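You operate a simulated robot arm through the tools that you are given. There is no shell and no other tool. Be economical: measure what you need, move in short steps, check, and stop when the job is done.

You run a simulated robot arm. Do the job below in one go: nothing can be reset, and whatever is moved stays where it is left.

TASK
Test the size 34 nest on the test stand; bin it if leaky.
Fine: one of the bench's two; the red bin, or back to its spot; valve shut and clamp open after.

Only the result counts: the job must be done as asked and must still hold three seconds after the hand-in. Knocking over, shifting, dropping, spilling or breaking anything else fails it.

THE ROBOT
A 7-joint arm with a two-finger parallel gripper, fixed in place. Base frame: the origin is at the foot of the arm, x ahead of it, y to its left, z up; the work surface is at about z = 0. Readings come in mm, degrees, newtons and seconds.
With the tool pointing down near the work surface it reaches from about 240 to 620 mm from the base axis. Its first joint turns from -66.0 to 66.0 degrees. Payload 2.6 kg.
Tool frame: the origin (TCP) lies between the finger pads and is the grasp point; the fingertips stand 30 mm ahead of it; z points along the fingers, y is the line along which they close. The gripper opens to 94 mm. The fingers are 28 mm wide and 10 mm thick; the gripper's body (50 by 96 mm) begins 55 mm behind the TCP.
Orientation is that of the tool frame in the base frame, as a unit quaternion [x, y, z, w]. With the fingers straight down and closing along the base's y, the tool's x points along the base's -x, its y along +y and its z along -z.

THE INTERFACE
- The arm moves only by the tool play_rows. Its arguments are lists of equal length, an entry for each row: "dp": the shift along the tool's x, y, z in units of 500 mm (1.0 is 500 mm), a list of three; "dr": the turn, a rotation vector about the tool's x, y, z in units of 90 degrees (1.0 is 90 degrees), a list of three; "claw": the finger opening in mm, from 0 to 94. In form: {"dp": [[dx, dy, dz], ...], "dr": [[wx, wy, wz], ...], "claw": [claw, ...]}. A call has 1 to 8 rows; each row is the pose to reach, as a shift and turn from the pose commanded when the call began, along the tool's axes at that moment. A call with a number of a shift or a turn outside -1 to 1 is refused whole. Rows are played at 5 a second. More than 50 mm and 8.6 degrees between two rows, or a gripper value outside its range, and nothing of the call is played. Where a pose cannot be reached the arm comes as near as it can. A force on the tool above 90 N (or 10 N above the force at the start of the call, whichever is more), or a blocked arm, ends the call early, and 0.2 s more pass. Each finger travels about 72 mm/s and halts on what it meets, pressing with about 44 N; the grip force reading is that of the motor and also rises with nothing between the fingers. The clock runs only during rows and for 0.2 s after the last one: add rows that repeat a pose to give the fingers time. The reply holds the time, the measured pose of the TCP, the force on the tool along the base axes, the opening and the grip force, in the units named above and with some noise, with the torque about the TCP (base axes, N m) and any sound that the robot's microphone picked up, and new pictures: "show" is both (left out), scene, wrist or none.
- Cameras (640 x 400 px; columns grow to the right, rows downward): "scene" is fixed at [49, 443.3, 565.8]; the picture's right is [-0.62, -0.78, 0.00], its down [-0.43, 0.35, -0.83] and it looks along [0.65, -0.52, -0.56] (base axes); focal length 329 px, centre (320, 200). "wrist" rides on the gripper at [76, 14, -102] in the tool frame; the picture's right is [-0.18, 0.98, 0.00], its down [-0.75, -0.14, -0.64] and it looks along [-0.63, -0.12, 0.77] (tool axes); focal length 243 px, centre (320, 200). There is no depth. A picture from a camera that has moved, and an enlarged one, comes with that camera's place and axes in the base frame and with its lens.
- enlarge(camera, box): a new picture of the part [left, top, right, bottom] of that camera's present view, enlarged. It takes no simulated time.
- close_job(): hands the job in; it is judged then, once.

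Go step by step. Nothing tells you positions but the pictures and the camera data: compare them with the known pose of the tool, close in by small moves and look again before you grip or let go. The budget is 120 turns and 200 pictures, counting those below and the enlarged ones. Unless the task says otherwise, let go and move clear before handing in, and close with one line.

The tools are called after "Request:" as name(argument=value, ...) on one line, values as JSON. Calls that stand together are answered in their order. play_rows: Moves the arm, as the interface text tells. Its arguments: {"type":"object","properties":{"dp":{"type":"array","items":{"type":"array","items":{"type":"number"}}},"dr":{"type":"array","items":{"type":"array","items":{"type":"number"}}},"claw":{"type":"array","items":{"type":"number"}},"show":{"type":"string","enum":["both","scene","wrist","none"]}},"required":["dp","dr","claw"]} The other tools are called the same way: enlarge (camera, box) takes an enlarged picture of a part of a camera's view; close_job () hands the job in.

At the start:

```text
time: 0.0
tool_pos: [358.3, 35.6, 354.8]
tool_rot: [0.0, 1.0, 0.0, 0.0]
ft_force: [-0.3, 0.1, 0.0]
wrist_torque: [0.01, 0.01, 0.0]
width: 94.1
finger_force: 0.0
```

scene: 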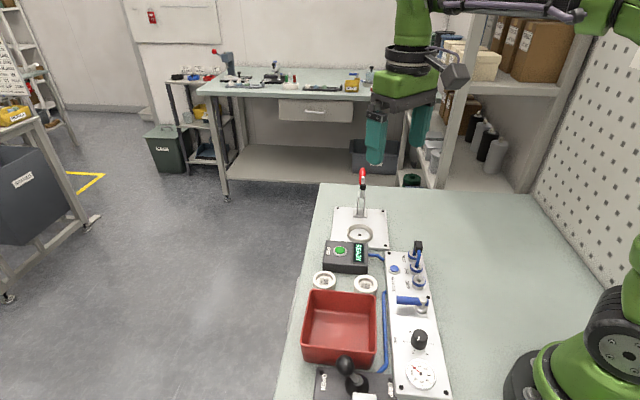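
wrist: 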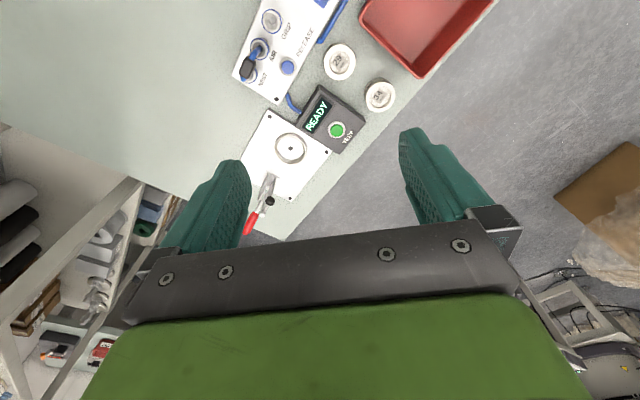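

I see the bench with a test stand (white plate with red-handled clamp), a READY box with a green button, two nests, a red bin, and a valve panel. I'll look closer first.

Request:
enlarge(camera="scene", box=[290, 160, 450, 280])

Request:
enlarge(camera="scene", box=[290, 260, 470, 400])

Request:
enlarge(camera="wrist", box=[220, 0, 420, 240])

```text
3.33 times, centred on (370, 220) of scene
camera zoom: at [49.0, 443.3, 565.8], right [-0.62, -0.78, 0.0], down [-0.43, 0.35, -0.83], along [0.65, -0.52, -0.56], focal length 1096 px, centre (153, 133)
```

zoom: 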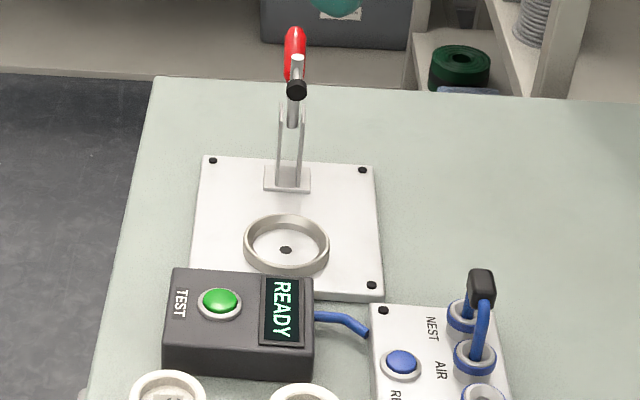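

```text
2.86 times, centred on (380, 330) of scene
camera zoom: at [49.0, 443.3, 565.8], right [-0.62, -0.78, 0.0], down [-0.43, 0.35, -0.83], along [0.65, -0.52, -0.56], focal length 939 px, centre (149, -171)
```

zoom: 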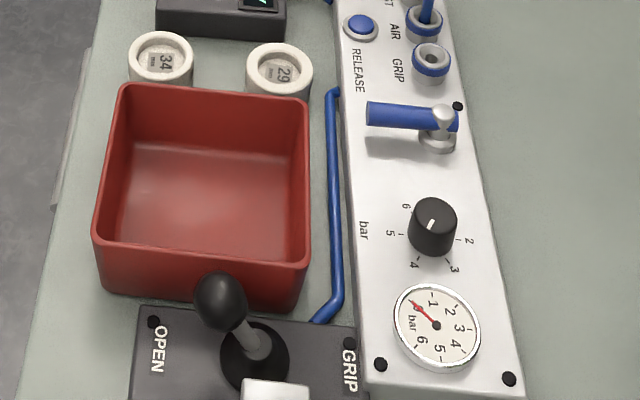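

```text
1.67 times, centred on (320, 120) of wrist
camera zoom: at [282.9, 50.1, 457.2], right [0.18, 0.98, 0.0], down [0.75, -0.14, 0.64], along [0.63, -0.12, -0.77], focal length 404 px, centre (320, 333)
```

zoom: 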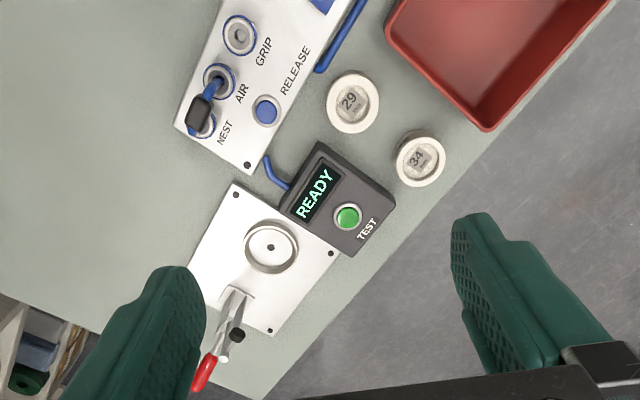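

The size 34 nest looks to be near (433,125), the seat ring near (506,-57). I'll look at the details of clamp, valve panel and lever.

Request:
enlarge(camera="scene", box=[330, 155, 400, 250])

Request:
enlarge(camera="scene", box=[380, 235, 450, 325])

Request:
enlarge(camera="scene", box=[310, 320, 450, 400])

Request:
enlarge(camera="scene", box=[305, 230, 385, 300])

```text
4.21 times, centred on (365, 202) of scene
camera zoom: at [49.0, 443.3, 565.8], right [-0.62, -0.78, 0.0], down [-0.43, 0.35, -0.83], along [0.65, -0.52, -0.56], focal length 1384 px, centre (130, 190)
```

zoom: 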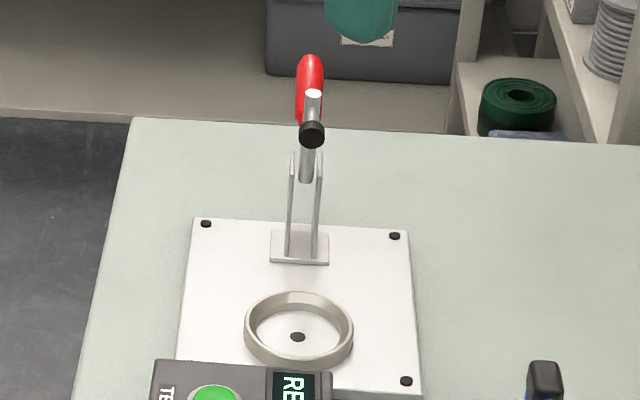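

```text
4.44 times, centred on (415, 280) of scene
camera zoom: at [49.0, 443.3, 565.8], right [-0.62, -0.78, 0.0], down [-0.43, 0.35, -0.83], along [0.65, -0.52, -0.56], focal length 1461 px, centre (-102, -156)
```

zoom: 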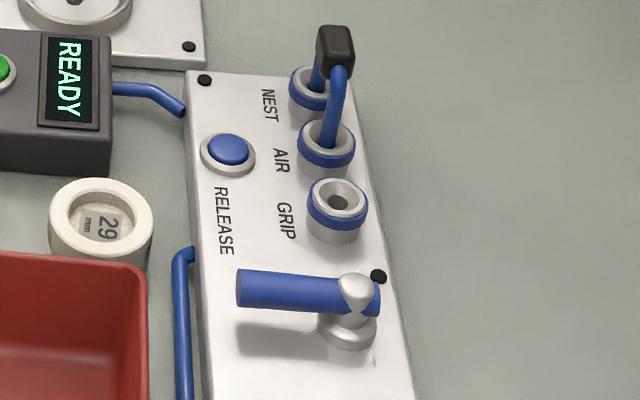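

```text
4.57 times, centred on (380, 360) of scene
camera zoom: at [49.0, 443.3, 565.8], right [-0.62, -0.78, 0.0], down [-0.43, 0.35, -0.83], along [0.65, -0.52, -0.56], focal length 1503 px, centre (46, -531)
```

zoom: 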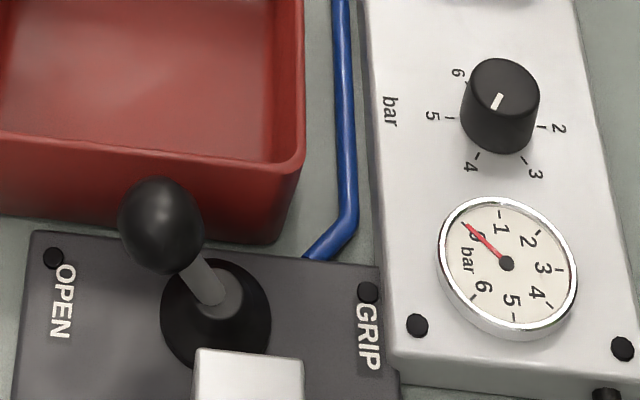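

```text
5.71 times, centred on (345, 265) of scene
camera zoom: at [49.0, 443.3, 565.8], right [-0.62, -0.78, 0.0], down [-0.43, 0.35, -0.83], along [0.65, -0.52, -0.56], focal length 1878 px, centre (177, -171)
```

zoom: 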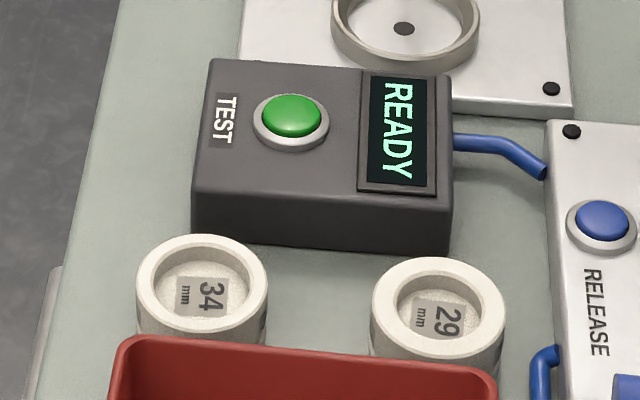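

The air jumper already links AIR to NEST, the valve is shut (gauge at 0), and the clamp is up. I'll move above the size 34 nest with the fingers closing along the line between the two nests.

Request:
play_rows(dp=[[-0.025, 0.03, 0.035], [-0.05, 0.06, 0.07], [-0.075, 0.09, 0.105], [-0.1, 0.12, 0.14], [-0.125, 0.15, 0.175], [-0.15, 0.178, 0.21], [-0.15, 0.178, 0.21]], dr=[[0, 0, 0.0833], [0, 0, 0.1667], [0, 0, 0.25], [0, 0, 0.3333], [0, 0, 0.4167], [0, 0, 0.5], [0, 0, 0.5]], claw=[94, 94, 94, 94, 94, 94, 94])

```text
time: 1.6
tool_pos: [435.0, 123.3, 249.5]
tool_rot: [0.384, 0.923, 0.0, 0.001]
ft_force: [0.1, -0.6, 0.0]
wrist_torque: [0.0, -0.02, 0.01]
width: 94.0
finger_force: 0.1
camera wrist: at [390.6, 188.5, 352.8], right [0.83, 0.56, 0.0], down [0.43, -0.63, 0.64], along [0.36, -0.53, -0.77], focal length 243 px, centre (320, 200)
```

scene: 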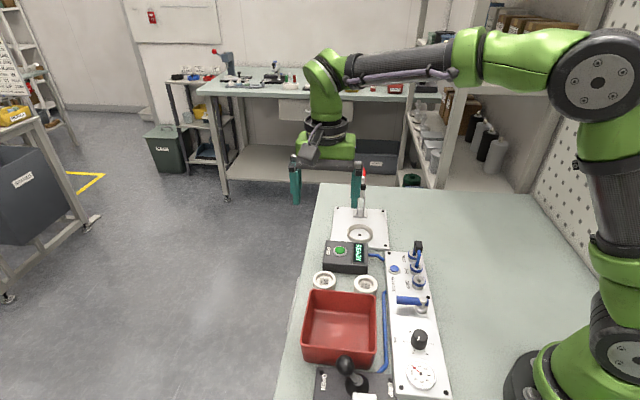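
wrist: 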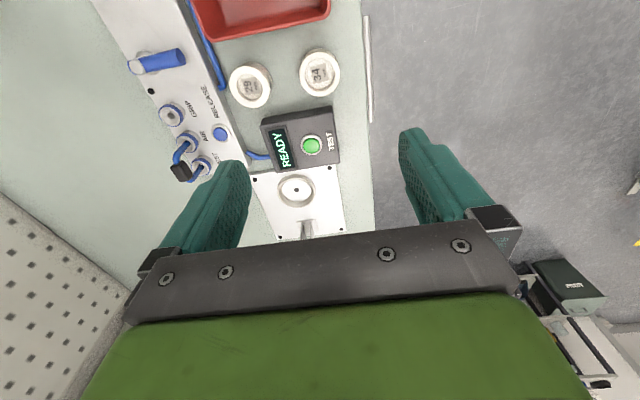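

The bench axes lie at 45° to the base, and the nest centre is near (431.5,127). I'll come down over it to about z=100.

Request:
play_rows(dp=[[0.0085, 0.0014, 0.08], [0.0085, 0.0014, 0.16], [0.0085, 0.0014, 0.24], [0.0085, 0.0014, 0.3], [0.0085, 0.0014, 0.3]], dr=[[0, 0, 0], [0, 0, 0], [0, 0, 0], [0, 0, 0], [0, 0, 0]], claw=[94, 94, 94, 94, 94])

Request:
enlarge(camera="scene", box=[285, 200, 405, 300])

```text
time: 2.8
tool_pos: [432.9, 128.3, 97.5]
tool_rot: [0.383, 0.924, 0.0, 0.0]
ft_force: [0.1, -0.4, 0.0]
wrist_torque: [-0.01, 0.0, 0.0]
width: 94.0
finger_force: 0.0
camera wrist: at [388.3, 192.1, 199.4], right [0.83, 0.56, 0.0], down [0.43, -0.63, 0.64], along [0.36, -0.53, -0.77], focal length 243 px, centre (320, 200)
```

scene: 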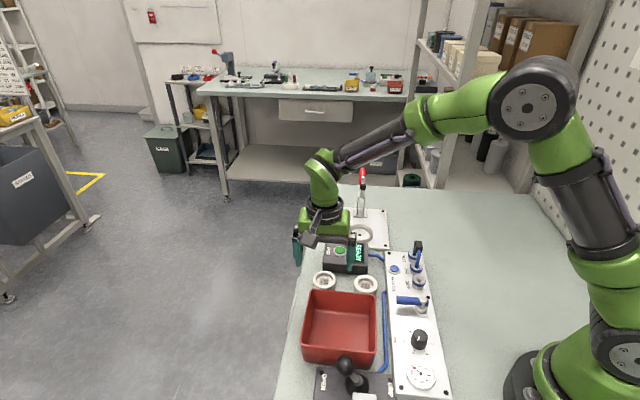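
wrist: 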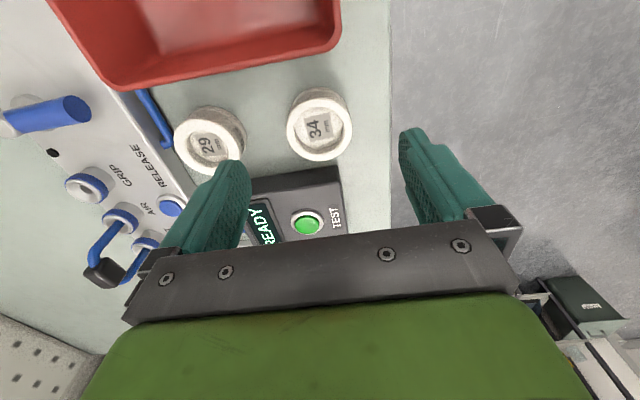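

```text
4.00 times, centred on (345, 250) of scene
camera zoom: at [49.1, 443.3, 565.8], right [-0.62, -0.78, 0.0], down [-0.43, 0.35, -0.83], along [0.65, -0.52, -0.56], focal length 1315 px, centre (220, 0)
```

zoom: 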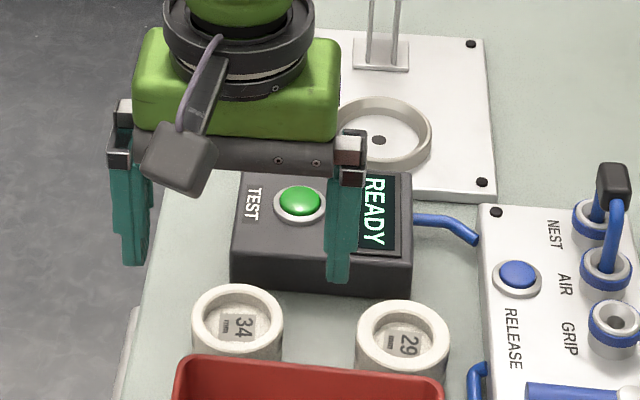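

The nest is centred between the fingers. I'll descend to about z=37 and look before closing.

Request:
play_rows(dp=[[0, 0, 0.06], [0, 0, 0.12], [0, 0, 0.12]], dr=[[0, 0, 0], [0, 0, 0], [0, 0, 0]], claw=[94, 94, 94])

Request:
enlarge(camera="scene", box=[285, 200, 405, 300])

```text
time: 3.6
tool_pos: [430.9, 128.9, 37.2]
tool_rot: [0.382, 0.924, -0.001, 0.0]
ft_force: [-1.1, -0.3, -0.3]
wrist_torque: [-0.01, -0.01, 0.0]
width: 94.0
finger_force: 0.0
camera wrist: at [387.3, 193.0, 139.8], right [0.83, 0.56, 0.0], down [0.43, -0.63, 0.64], along [0.36, -0.53, -0.77], focal length 243 px, centre (320, 200)
```

scene: 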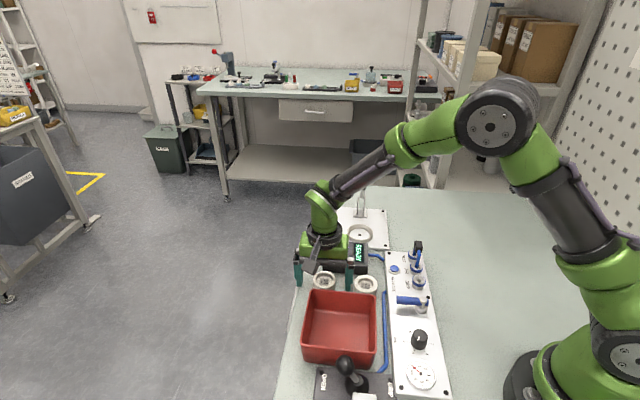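
wrist: 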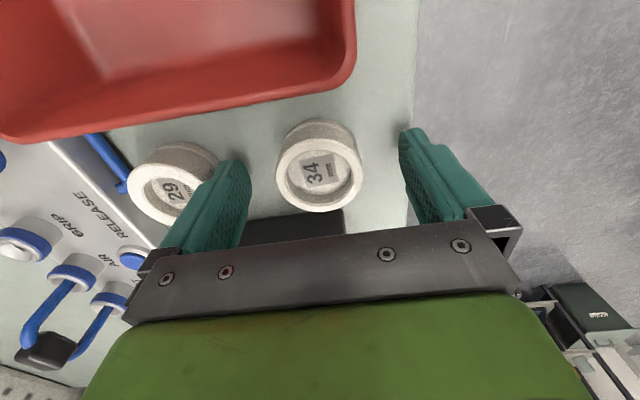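

```text
4.00 times, centred on (345, 250) of scene
camera zoom: at [49.1, 443.3, 565.8], right [-0.62, -0.78, 0.0], down [-0.43, 0.35, -0.83], along [0.65, -0.52, -0.56], focal length 1315 px, centre (220, 0)
```

zoom: 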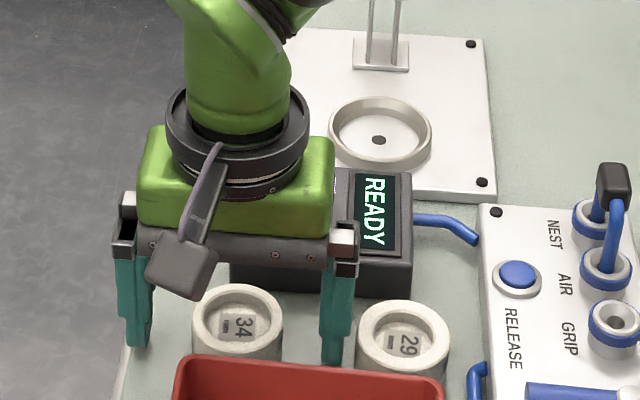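

The fingers straddle the nest with clearance on all sides. I'll close them on it.

Request:
play_rows(dp=[[0, 0, 0], [0, 0, 0], [0, 0, 0], [0, 0, 0], [0, 0, 0]], dr=[[0, 0, 0], [0, 0, 0], [0, 0, 0], [0, 0, 0], [0, 0, 0]], claw=[75, 60, 45, 40, 40], show="wrist")

```text
time: 4.8
tool_pos: [431.7, 129.3, 37.8]
tool_rot: [0.383, 0.924, 0.0, 0.0]
ft_force: [-0.8, -0.8, -0.6]
wrist_torque: [-0.01, 0.01, 0.04]
width: 49.2
finger_force: 43.5
camera wrist: at [387.3, 193.0, 140.0], right [0.83, 0.56, 0.0], down [0.43, -0.63, 0.64], along [0.36, -0.53, -0.77], focal length 243 px, centre (320, 200)
```

wrist: 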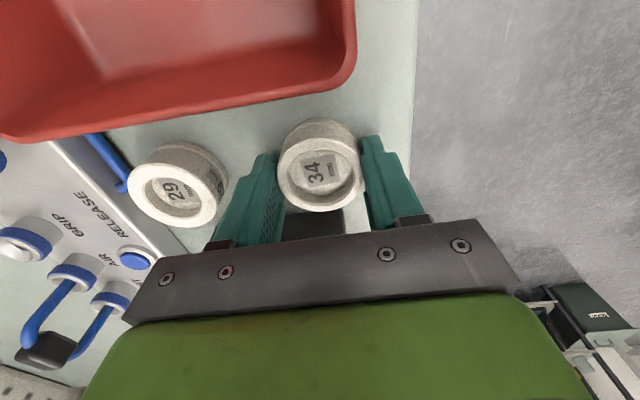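

The nest is held (49 mm). I'll lift it and look at its height compared with the seat ring.

Request:
play_rows(dp=[[0, 0, -0.05], [0, 0, -0.11], [0, 0, -0.17], [0, 0, -0.17]], dr=[[0, 0, 0], [0, 0, 0], [0, 0, 0], [0, 0, 0]], claw=[40, 40, 40, 40])

Request:
enlarge(camera="scene", box=[285, 190, 405, 290])

Request:
enlarge(camera="scene", box=[330, 200, 400, 255])

```text
time: 5.8
tool_pos: [430.6, 127.8, 124.4]
tool_rot: [0.383, 0.924, 0.0, 0.0]
ft_force: [0.8, -0.6, 0.3]
wrist_torque: [0.05, -0.03, 0.01]
width: 40.1
finger_force: 0.0
camera wrist: at [387.5, 192.3, 227.1], right [0.82, 0.57, 0.0], down [0.43, -0.63, 0.64], along [0.36, -0.53, -0.77], focal length 243 px, centre (320, 200)
```

scene: 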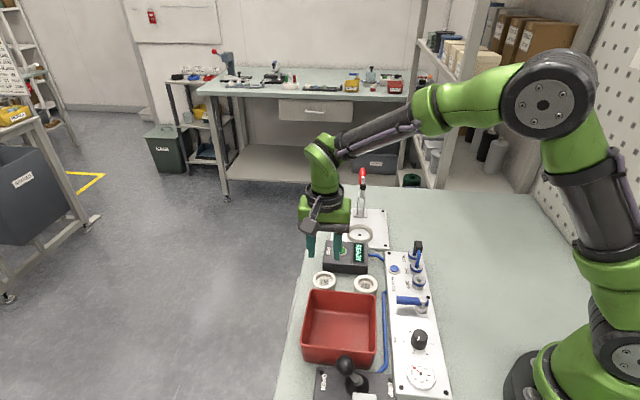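
wrist: 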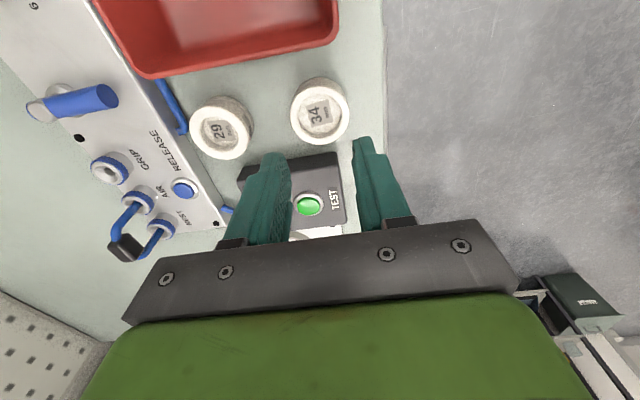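

```text
4.00 times, centred on (345, 240) of scene
camera zoom: at [49.0, 443.3, 565.8], right [-0.62, -0.78, 0.0], down [-0.43, 0.35, -0.83], along [0.65, -0.52, -0.56], focal length 1315 px, centre (220, 40)
```

zoom: 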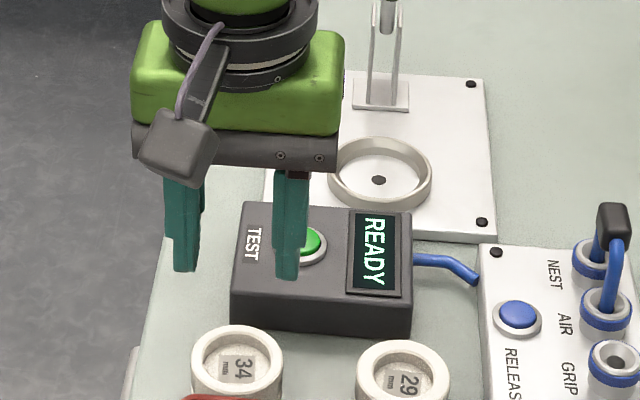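

```text
7.27 times, centred on (365, 228) of scene
camera zoom: at [49.0, 443.3, 565.8], right [-0.62, -0.78, 0.0], down [-0.43, 0.35, -0.83], along [0.65, -0.52, -0.56], focal length 2390 px, centre (-7, 0)
```

zoom: 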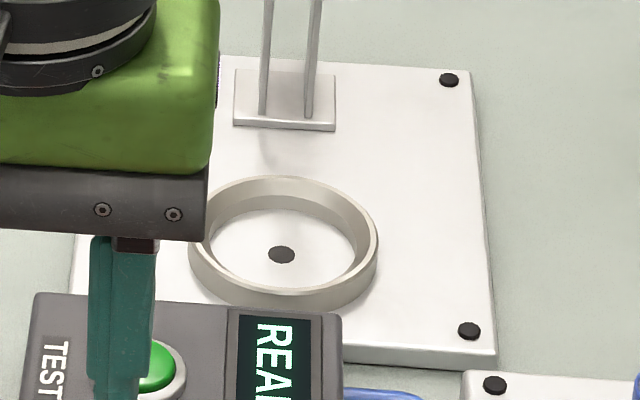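

The nest slipped out of the fingers on the lift and is still standing at its spot. I'll look closely to find its height and the grip offset.

Request:
enlarge(camera="wrist", box=[260, 60, 380, 160])

Request:
enlarge(camera="wrist", box=[230, 120, 430, 260])

```text
4.00 times, centred on (320, 110) of wrist
camera zoom: at [387.5, 192.3, 227.1], right [0.82, 0.57, 0.0], down [0.43, -0.63, 0.64], along [0.36, -0.53, -0.77], focal length 970 px, centre (320, 560)
```

zoom: 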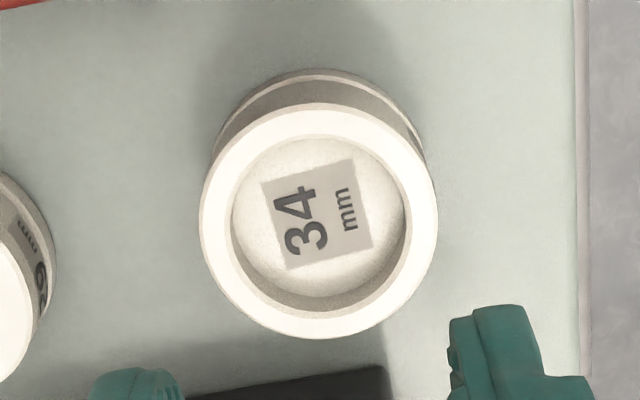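

```text
2.86 times, centred on (330, 190) of wrist
camera zoom: at [387.5, 192.3, 227.1], right [0.82, 0.57, 0.0], down [0.43, -0.63, 0.64], along [0.36, -0.53, -0.77], focal length 693 px, centre (291, 229)
```

zoom: 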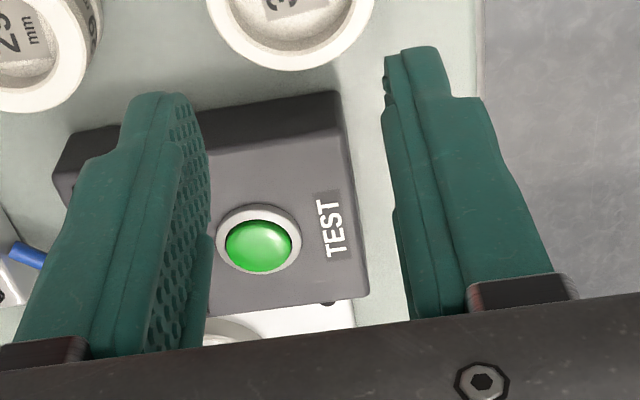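

The nest centre is still at about (430,129), aligned with the TCP, so the grip was simply too shallow. I'll reopen, go a bit deeper and close with a longer dwell.

Request:
play_rows(dp=[[0, 0, 0], [0, 0, 0], [0, 0, 0], [0, 0, 0.06], [0, 0, 0.12], [0, 0, 0.17], [0, 0, 0.18], [0, 0, 0.18]], dr=[[0, 0, 0], [0, 0, 0], [0, 0, 0], [0, 0, 0], [0, 0, 0], [0, 0, 0], [0, 0, 0], [0, 0, 0]], claw=[60, 80, 84, 84, 84, 84, 84, 84], show="none")

Request:
enlarge(camera="wrist", box=[220, 90, 460, 260])

```text
time: 7.6
tool_pos: [432.8, 128.9, 35.4]
tool_rot: [0.382, 0.924, 0.0, 0.0]
ft_force: [-0.5, 0.0, 0.5]
wrist_torque: [-0.01, 0.02, -0.03]
width: 84.2
finger_force: 0.1
```

```text
2.35 times, centred on (340, 175) of wrist
camera zoom: at [388.4, 193.2, 136.6], right [0.83, 0.56, 0.0], down [0.43, -0.63, 0.64], along [0.36, -0.53, -0.77], focal length 571 px, centre (273, 259)
```

zoom: 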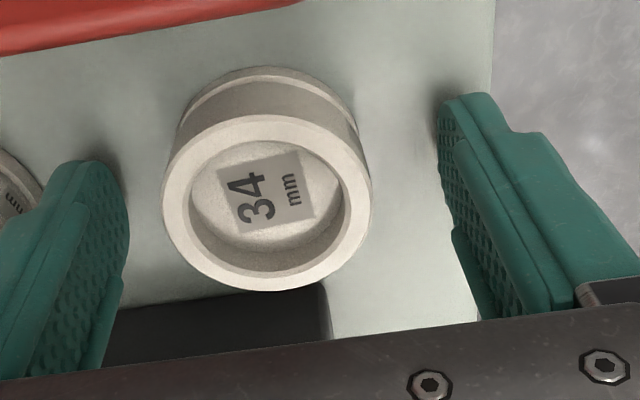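

The alignment is good, and the tips are about 5 mm off the bench. I'll close again and do a small slow test lift.

Request:
play_rows(dp=[[0, 0, 0.002], [0, 0, 0.002], [0, 0, 0.002], [0, 0, 0.002], [0, 0, 0.002], [0, 0, -0.004], [0, 0, -0.012], [0, 0, -0.02]], dr=[[0, 0, 0], [0, 0, 0], [0, 0, 0], [0, 0, 0], [0, 0, 0], [0, 0, 0], [0, 0, 0], [0, 0, 0]], claw=[70, 56, 44, 35, 35, 35, 35, 35], show="none")

Request:
enlarge(camera="wrist", box=[220, 90, 460, 260])

Request:
enlarge(camera="scene", box=[285, 220, 405, 300])

```text
time: 9.4
tool_pos: [431.2, 128.2, 44.9]
tool_rot: [0.383, 0.924, 0.0, -0.001]
ft_force: [0.0, 0.8, -0.2]
wrist_torque: [0.04, 0.0, -0.01]
width: 48.8
finger_force: 44.3
```

```text
2.35 times, centred on (340, 175) of wrist
camera zoom: at [387.5, 192.3, 147.1], right [0.82, 0.57, 0.0], down [0.43, -0.63, 0.64], along [0.36, -0.53, -0.77], focal length 571 px, centre (273, 259)
```

zoom: 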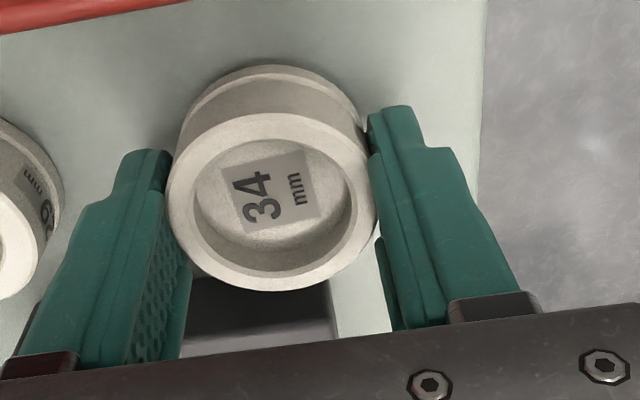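

```text
5.00 times, centred on (345, 260) of scene
camera zoom: at [49.1, 443.3, 565.8], right [-0.62, -0.78, 0.0], down [-0.43, 0.35, -0.83], along [0.65, -0.52, -0.56], focal length 1644 px, centre (195, -100)
```

zoom: 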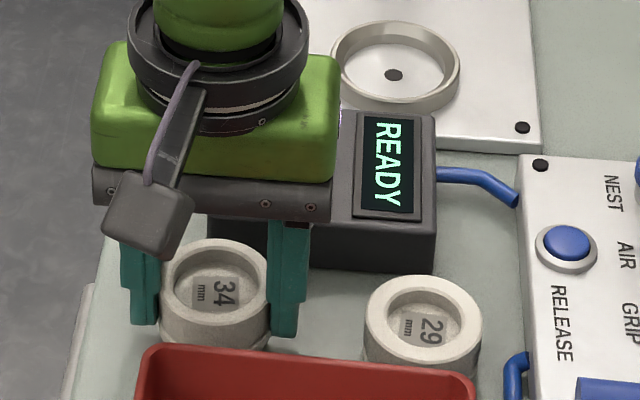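

The nest is now lifted with the fingers. I'll raise it slowly to clear the test box.

Request:
play_rows(dp=[[0, 0, -0.014], [0, 0, -0.03], [0, 0, -0.046], [0, 0, -0.062], [0, 0, -0.078], [0, 0, -0.094], [0, 0, -0.106], [0, 0, -0.11]], dr=[[0, 0, 0], [0, 0, 0], [0, 0, 0], [0, 0, 0], [0, 0, 0], [0, 0, 0], [0, 0, 0], [0, 0, 0]], claw=[35, 35, 35, 35, 35, 35, 35, 35], show="wrist")

```text
time: 11.2
tool_pos: [431.8, 128.4, 101.1]
tool_rot: [0.382, 0.924, 0.0, 0.0]
ft_force: [-0.2, -1.4, 0.3]
wrist_torque: [-0.05, -0.03, 0.01]
width: 48.6
finger_force: 43.6
camera wrist: at [388.2, 192.0, 202.8], right [0.83, 0.56, 0.0], down [0.43, -0.63, 0.64], along [0.36, -0.53, -0.77], focal length 243 px, centre (320, 200)
```

wrist: 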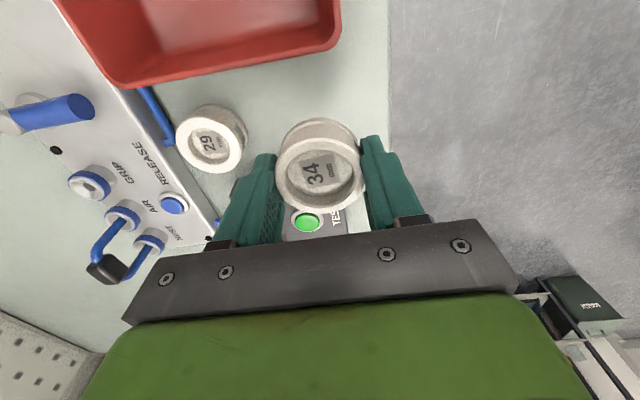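

It holds. Now I'll move it toward the seat at moderate speed.

Request:
play_rows(dp=[[-0.02, -0.008, 0], [-0.06, -0.025, 0], [-0.1, -0.042, 0], [-0.14, -0.06, 0], [-0.18, -0.077, 0], [-0.22, -0.094, 0], [-0.25, -0.107, 0], [-0.265, -0.113, 0]], dr=[[0, 0, 0], [0, 0, 0], [0, 0, 0], [0, 0, 0], [0, 0, 0], [0, 0, 0], [0, 0, 0], [0, 0, 0]], claw=[35, 35, 35, 35, 35, 35, 35, 35], show="both")

```text
time: 13.0
tool_pos: [486.2, -5.8, 99.8]
tool_rot: [0.383, 0.924, 0.0, 0.0]
ft_force: [0.1, 0.4, -1.2]
wrist_torque: [-0.01, -0.01, 0.01]
width: 49.0
finger_force: 43.7
camera wrist: at [440.8, 58.4, 202.2], right [0.83, 0.56, 0.0], down [0.43, -0.63, 0.64], along [0.36, -0.53, -0.77], focal length 243 px, centre (320, 200)
```

scene: 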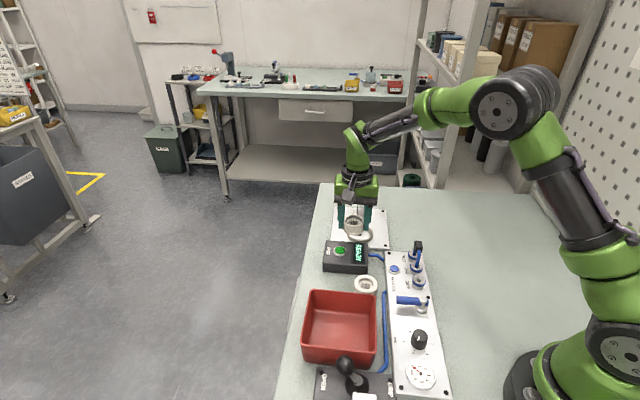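
wrist: 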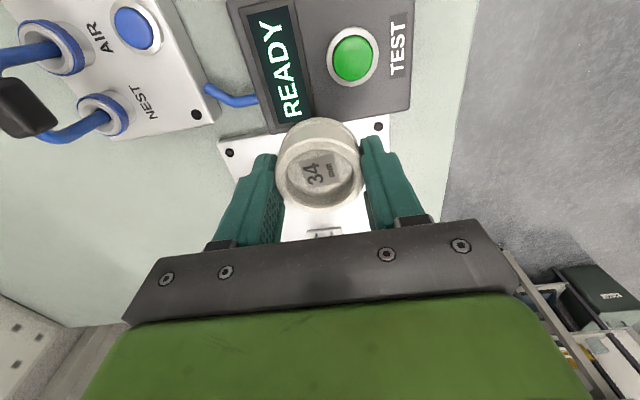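

I'll move over the seat, at about (505,-55), and check with the scene camera.

Request:
play_rows(dp=[[-0.02, -0.01, 0], [-0.05, -0.022, 0], [-0.08, -0.035, 0], [-0.0964, -0.0416, 0], [-0.0964, -0.0416, 0.02], [-0.0964, -0.0416, 0.04], [-0.0964, -0.0416, 0.06], [-0.0964, -0.0416, 0.07]], dr=[[0, 0, 0], [0, 0, 0], [0, 0, 0], [0, 0, 0], [0, 0, 0], [0, 0, 0], [0, 0, 0], [0, 0, 0]], claw=[35, 35, 35, 35, 35, 35, 35, 35], show="wrist")

Request:
enlarge(camera="scene", box=[325, 195, 405, 255])

Request:
enlarge(camera="wrist", box=[220, 90, 420, 230])

```text
time: 14.8
tool_pos: [507.8, -53.9, 73.6]
tool_rot: [0.384, 0.923, 0.004, 0.007]
ft_force: [-49.5, 9.9, 66.5]
wrist_torque: [-2.73, -5.14, -1.29]
width: 48.8
finger_force: 43.6
camera wrist: at [461.7, 10.2, 175.5], right [0.83, 0.56, 0.01], down [0.42, -0.63, 0.65], along [0.37, -0.53, -0.76], focal length 243 px, centre (320, 200)
```

wrist: 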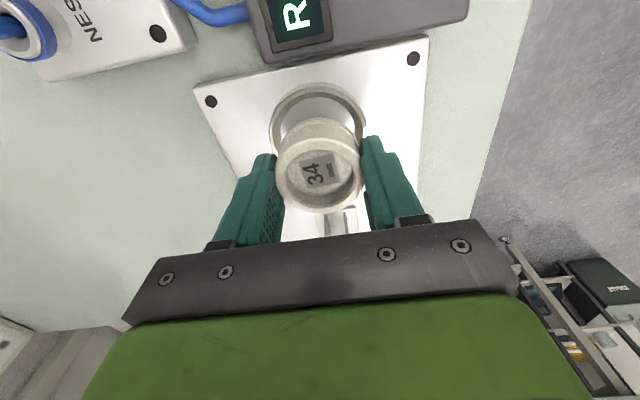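

```text
6.67 times, centred on (365, 225) of scene
camera zoom: at [48.5, 443.4, 565.8], right [-0.62, -0.78, 0.0], down [-0.43, 0.35, -0.83], along [0.65, -0.52, -0.55], focal length 2191 px, centre (20, 33)
```

zoom: 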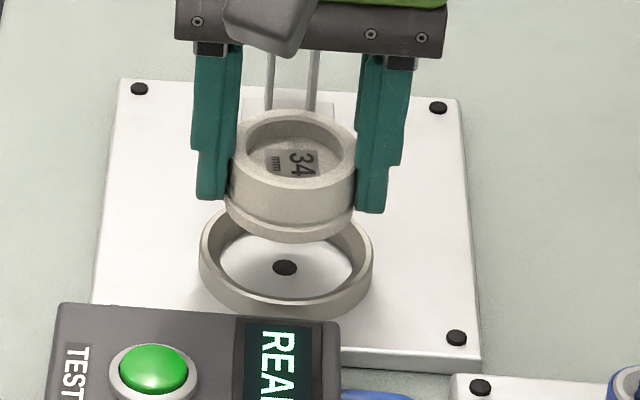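

```text
2.86 times, centred on (320, 160) of wrist
camera zoom: at [461.7, 10.2, 175.5], right [0.83, 0.56, 0.01], down [0.42, -0.63, 0.65], along [0.37, -0.53, -0.76], focal length 693 px, centre (320, 314)
```

zoom: 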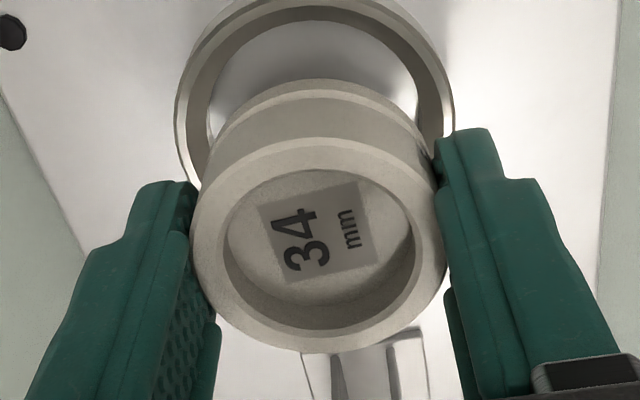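

The tool is feeling about 70 N, so the gripper is probably touching the raised clamp. I'll back straight off and look.

Request:
play_rows(dp=[[0.01, 0, -0.02], [0.02, 0, -0.05], [0.06, 0, -0.06], [0.1, 0, -0.06]], dr=[[0, 0, 0], [0, 0, 0], [0, 0, 0], [0, 0, 0]], claw=[35, 35, 35, 35], show="both")

Request:
enlarge(camera="scene", box=[315, 140, 415, 240])

```text
time: 15.8
tool_pos: [470.5, -18.1, 96.1]
tool_rot: [0.383, 0.924, 0.0, 0.0]
ft_force: [0.1, -0.9, -0.4]
wrist_torque: [0.01, 0.02, -0.02]
width: 48.7
finger_force: 44.0
camera wrist: at [425.6, 45.0, 197.9], right [0.82, 0.57, 0.0], down [0.43, -0.63, 0.64], along [0.36, -0.53, -0.77], focal length 243 px, centre (320, 200)
```

scene: 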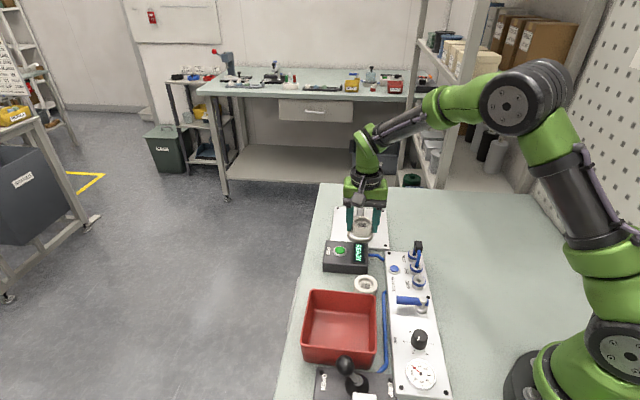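
wrist: 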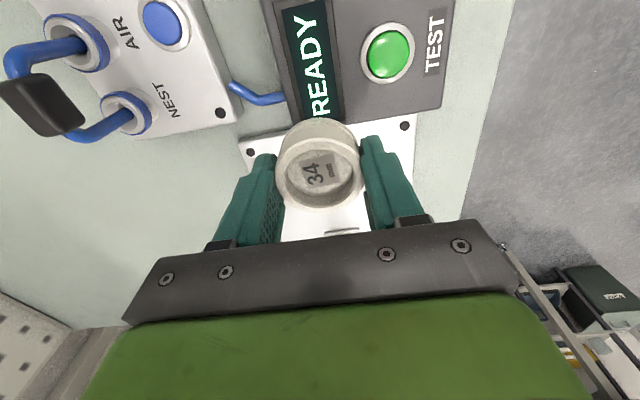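

```text
4.00 times, centred on (365, 190) of scene
camera zoom: at [49.1, 443.3, 565.8], right [-0.62, -0.78, 0.0], down [-0.43, 0.35, -0.83], along [0.65, -0.52, -0.56], focal length 1315 px, centre (140, 240)
```

zoom: 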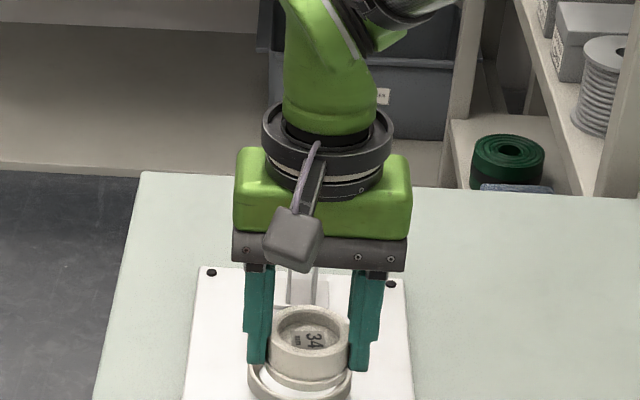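

The raised clamp pad sits at about e1 +35–45 mm, z≈130, so a vertical gripper fouls it. I'll put the nest back on its spot and re-grip it with the tool leaning away from the clamp.

Request:
play_rows(dp=[[0.02, 0.01, -0.01], [0.06, 0.035, -0.01], [0.1, 0.06, -0.01], [0.14, 0.085, -0.01], [0.18, 0.105, -0.01], [0.22, 0.127, -0.01], [0.25, 0.145, -0.01], [0.2626, 0.152, -0.01]], dr=[[0, 0, 0], [0, 0, 0], [0, 0, 0], [0, 0, 0], [0, 0, 0], [0, 0, 0], [0, 0, 0], [0, 0, 0]], claw=[35, 35, 35, 35, 35, 35, 35, 35], show="both")

Request:
enlarge(camera="scene", box=[320, 150, 410, 250])

```text
time: 17.6
tool_pos: [429.7, 126.6, 99.2]
tool_rot: [0.383, 0.924, 0.0, 0.0]
ft_force: [-0.1, -0.1, -0.9]
wrist_torque: [-0.02, -0.01, 0.01]
width: 48.6
finger_force: 43.7
camera wrist: at [386.5, 192.7, 201.2], right [0.83, 0.56, 0.0], down [0.43, -0.63, 0.64], along [0.36, -0.53, -0.77], focal length 243 px, centre (320, 200)
```

scene: 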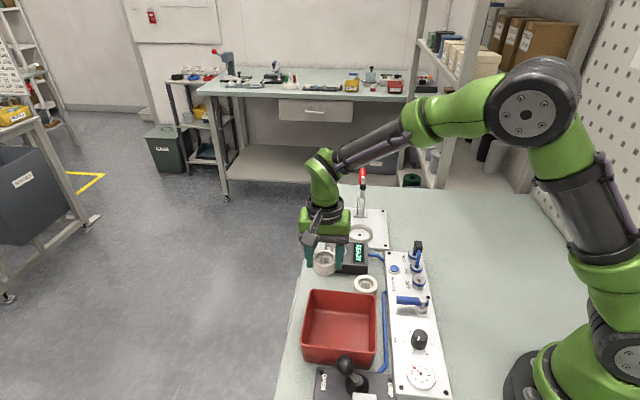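
wrist: 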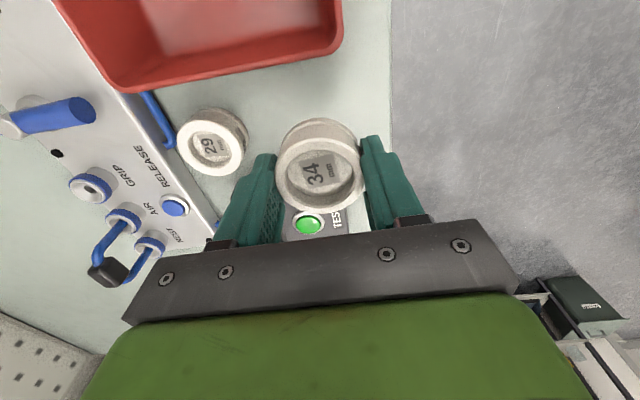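

```text
4.00 times, centred on (365, 200) of scene
camera zoom: at [49.1, 443.3, 565.8], right [-0.62, -0.78, 0.0], down [-0.43, 0.35, -0.83], along [0.65, -0.52, -0.56], focal length 1315 px, centre (140, 200)
```

zoom: 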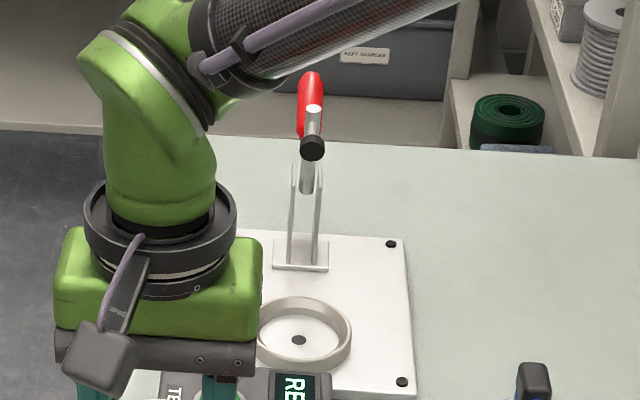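

The clamp is unchanged. Lowering the nest onto its spot, then releasing.

Request:
play_rows(dp=[[0.001, 0.002, 0.03], [0.001, 0.002, 0.06], [0.001, 0.002, 0.09], [0.001, 0.002, 0.115], [0.001, 0.002, 0.126], [0.001, 0.002, 0.13], [0.001, 0.002, 0.13]], dr=[[0, 0, 0], [0, 0, 0], [0, 0, 0], [0, 0, 0], [0, 0, 0], [0, 0, 0], [0, 0, 0]], claw=[35, 35, 35, 35, 35, 35, 35], show="none")

Request:
play_rows(dp=[[0, 0, 0], [0, 0, 0], [0, 0, 0], [0, 0, 0], [0, 0, -0.04], [0, 0, -0.08], [0, 0, -0.12], [0, 0, -0.12]], dr=[[0, 0, 0], [0, 0, 0], [0, 0, 0], [0, 0, 0], [0, 0, 0], [0, 0, 0], [0, 0, 0], [0, 0, 0]], claw=[60, 75, 84, 84, 84, 84, 84, 84], show="both")

```text
time: 19.2
tool_pos: [431.2, 129.2, 33.8]
tool_rot: [0.382, 0.924, 0.0, 0.0]
ft_force: [-0.7, 0.1, -1.0]
wrist_torque: [0.02, -0.01, 0.02]
width: 49.0
finger_force: 44.0
```

```text
time: 21.0
tool_pos: [433.1, 129.6, 95.4]
tool_rot: [0.383, 0.924, 0.0, 0.0]
ft_force: [0.5, 0.1, -0.3]
wrist_torque: [0.01, 0.0, -0.01]
width: 84.0
finger_force: 0.1
camera wrist: at [387.9, 193.4, 198.0], right [0.83, 0.56, 0.0], down [0.43, -0.63, 0.64], along [0.36, -0.53, -0.77], focal length 243 px, centre (320, 200)
```

scene: 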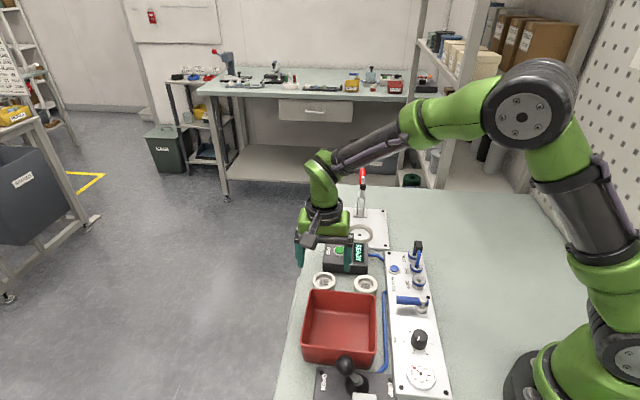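
wrist: 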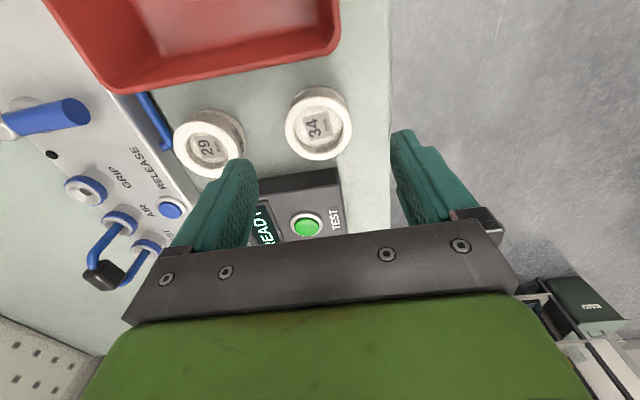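

The nest stands back on its spot. Before retrying I'll inspect the clamp from the side with the wrist camera, first moving over and turning back to zero yaw.

Request:
play_rows(dp=[[0, 0, -0.08], [-0.04, -0.05, -0.15], [-0.09, -0.11, -0.2], [-0.14, -0.18, -0.21], [-0.19, -0.24, -0.21], [-0.24, -0.31, -0.21], [-0.29, -0.37, -0.21], [-0.32, -0.41, -0.21]], dr=[[0, 0, 0], [0, 0, -0.07], [0, 0, -0.14], [0, 0, -0.22], [0, 0, -0.3], [0, 0, -0.38], [0, 0, -0.45], [0, 0, -0.5]], claw=[84, 80, 60, 40, 20, 10, 0, 0], show="none")

Request:
play_rows(dp=[[0, 0, 0], [0, 0, 0], [0, 0, 0], [0, 0, 0], [0, 0, 0], [0, 0, 0]], dr=[[0, -0.08, 0], [0, -0.16, 0], [0, -0.24, 0], [0, -0.32, 0], [0, -0.4, 0], [0, -0.4, 0]], claw=[0, 0, 0, 0, 0, 0], show="both")

```text
time: 22.8
tool_pos: [399.9, -129.6, 200.4]
tool_rot: [0.0, 1.0, 0.001, 0.0]
ft_force: [-0.4, 0.2, -0.8]
wrist_torque: [-0.01, 0.0, -0.02]
width: 0.3
finger_force: 32.4
```

```text
time: 24.2
tool_pos: [398.8, -130.5, 200.6]
tool_rot: [0.001, 0.951, -0.002, 0.31]
ft_force: [0.2, 0.2, 1.3]
wrist_torque: [0.01, 0.02, 0.0]
width: 0.0
finger_force: 32.4
camera wrist: at [276.8, -115.2, 237.7], right [0.15, 0.98, 0.11], down [0.23, -0.14, 0.96], along [0.96, -0.12, -0.25], focal length 243 px, centre (320, 200)
```

scene: 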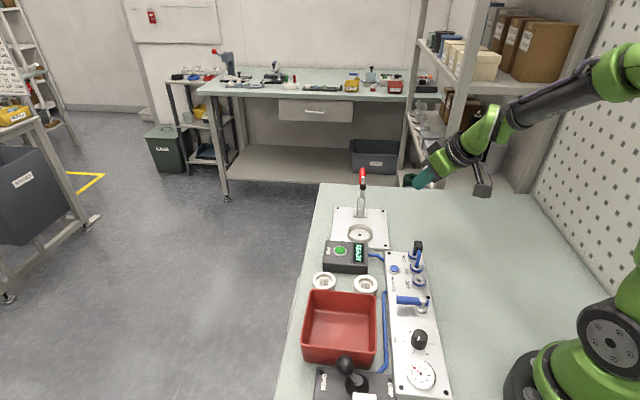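
wrist: 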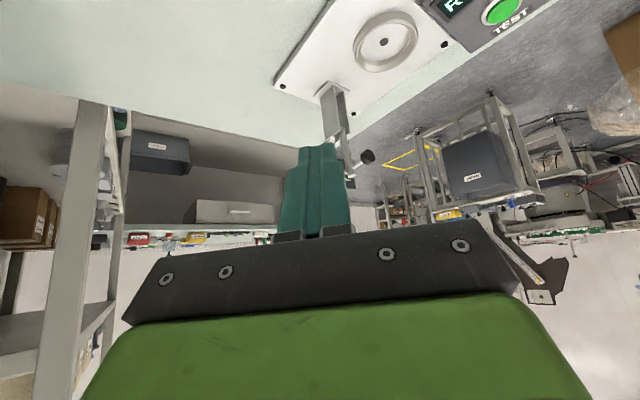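

I can see the clamp upside-down in the view, partly behind the fingers. I'll shift aside for a clear look.

Request:
play_rows(dp=[[0, -0.07, 0], [0, -0.14, 0], [0, -0.18, 0], [0, -0.18, 0]], dr=[[0, 0, 0], [0, 0, 0], [0, 0, 0], [0, 0, 0]], claw=[0, 0, 0, 0], show="none")

Request:
enlarge(camera="wrist", box=[320, 0, 520, 220])

```text
time: 25.2
tool_pos: [400.0, -219.2, 199.7]
tool_rot: [0.0, 0.951, 0.0, 0.309]
ft_force: [-0.9, 0.3, -0.4]
wrist_torque: [-0.01, -0.03, -0.02]
width: 0.2
finger_force: 33.0
```

```text
1.82 times, centred on (420, 110) of wrist
camera zoom: at [277.7, -204.7, 237.7], right [0.15, 0.98, 0.11], down [0.23, -0.14, 0.96], along [0.96, -0.12, -0.25], focal length 441 px, centre (138, 364)
```

zoom: 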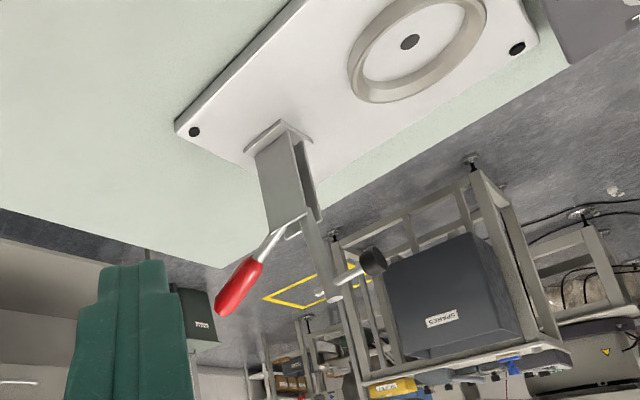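

The clamp is now clear: the pivot is at e1≈484, z≈75, with the arm upright, the pad pointing at the seat and the red handle leaning back to e1≈565, z≈112. Next I'll untilt and go back to the nest, to pick it with a lean away from the clamp.

Request:
play_rows(dp=[[0, 0.04, 0], [0, 0.1, 0], [0, 0.16, 0], [0, 0.22, 0], [0, 0.28, 0], [0, 0.34, 0], [0, 0.4, 0], [0, 0.44, 0]], dr=[[0, 0.05, 0], [0, 0.1, 0], [0, 0.16, 0], [0, 0.22, 0], [0, 0.28, 0], [0, 0.34, 0], [0, 0.38, 0], [0, 0.4, 0]], claw=[0, 0, 0, 20, 40, 60, 80, 84], show="none")

Request:
play_rows(dp=[[-0.005, 0.03, 0], [-0.015, 0.06, 0], [-0.025, 0.1, 0], [-0.035, 0.14, 0.02], [-0.045, 0.18, 0.06], [-0.055, 0.22, 0.1], [-0.06, 0.254, 0.13], [-0.06, 0.254, 0.13]], dr=[[0, 0, 0.07], [0, 0, 0.14], [0, 0, 0.21], [0, 0, 0.28], [0, 0, 0.35], [0, 0, 0.42], [0, 0, 0.5], [0, 0, 0.5]], claw=[84, 84, 84, 84, 84, 84, 84, 84], show="wrist")

```text
time: 27.0
tool_pos: [401.6, 2.1, 198.6]
tool_rot: [0.0, 1.0, 0.0, -0.001]
ft_force: [0.7, 0.4, -0.4]
wrist_torque: [-0.02, 0.01, -0.02]
width: 83.9
finger_force: 0.2
```

```text
time: 28.8
tool_pos: [427.8, 129.4, 134.4]
tool_rot: [0.383, 0.924, 0.0, 0.0]
ft_force: [0.0, -0.3, -0.5]
wrist_torque: [-0.01, 0.0, 0.01]
width: 83.9
finger_force: 0.1
camera wrist: at [383.6, 193.2, 236.7], right [0.83, 0.56, 0.0], down [0.43, -0.63, 0.64], along [0.36, -0.53, -0.77], focal length 243 px, centre (320, 200)
```

wrist: 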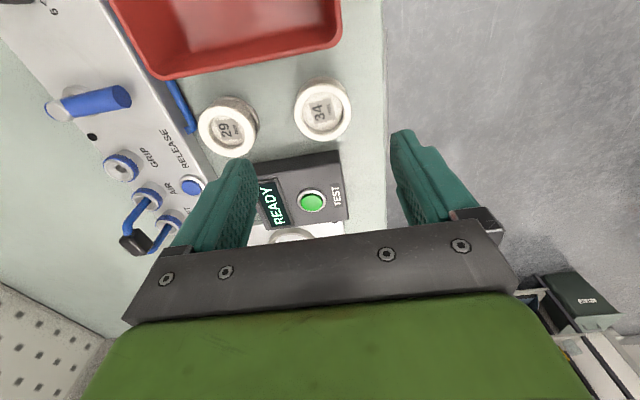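

I'll lean 22° about the closing axis, with the body away from the clamp, while lowering to z≈75.

Request:
play_rows(dp=[[0.003, 0.002, 0.02], [0.007, 0.002, 0.05], [0.01, 0.002, 0.08], [0.014, 0.002, 0.11], [0.014, 0.002, 0.12], [0.014, 0.002, 0.12]], dr=[[0, -0.06, 0], [0, -0.12, 0], [0, -0.18, 0], [0, -0.244, 0], [0, -0.244, 0], [0, -0.244, 0]], claw=[84, 84, 84, 84, 84, 84], show="wrist")

Request:
enlarge(camera="scene", box=[285, 210, 405, 300])

```text
time: 30.2
tool_pos: [425.6, 134.0, 75.2]
tool_rot: [0.376, 0.907, -0.073, 0.177]
ft_force: [0.4, 0.0, 0.6]
wrist_torque: [-0.01, 0.02, 0.02]
width: 84.0
finger_force: 0.0
camera wrist: at [357.1, 221.2, 141.5], right [0.82, 0.57, 0.07], down [0.22, -0.42, 0.88], along [0.53, -0.7, -0.47], focal length 243 px, centre (320, 200)
```

wrist: 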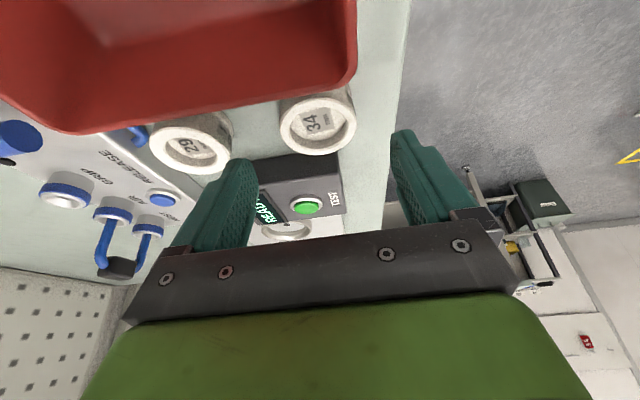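

```text
4.44 times, centred on (345, 255) of scene
camera zoom: at [49.0, 443.3, 565.8], right [-0.62, -0.78, 0.0], down [-0.43, 0.35, -0.83], along [0.65, -0.52, -0.56], focal length 1461 px, centre (209, -44)
```

zoom: 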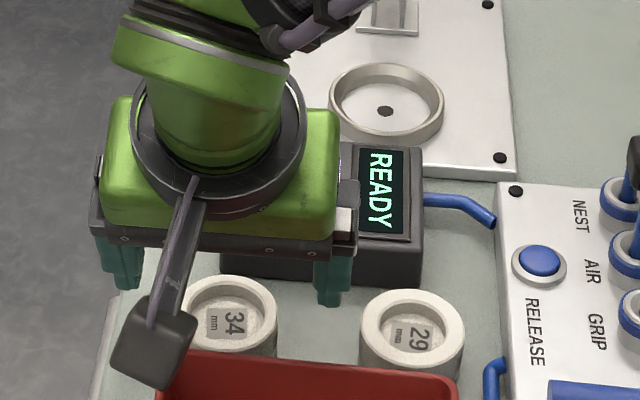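

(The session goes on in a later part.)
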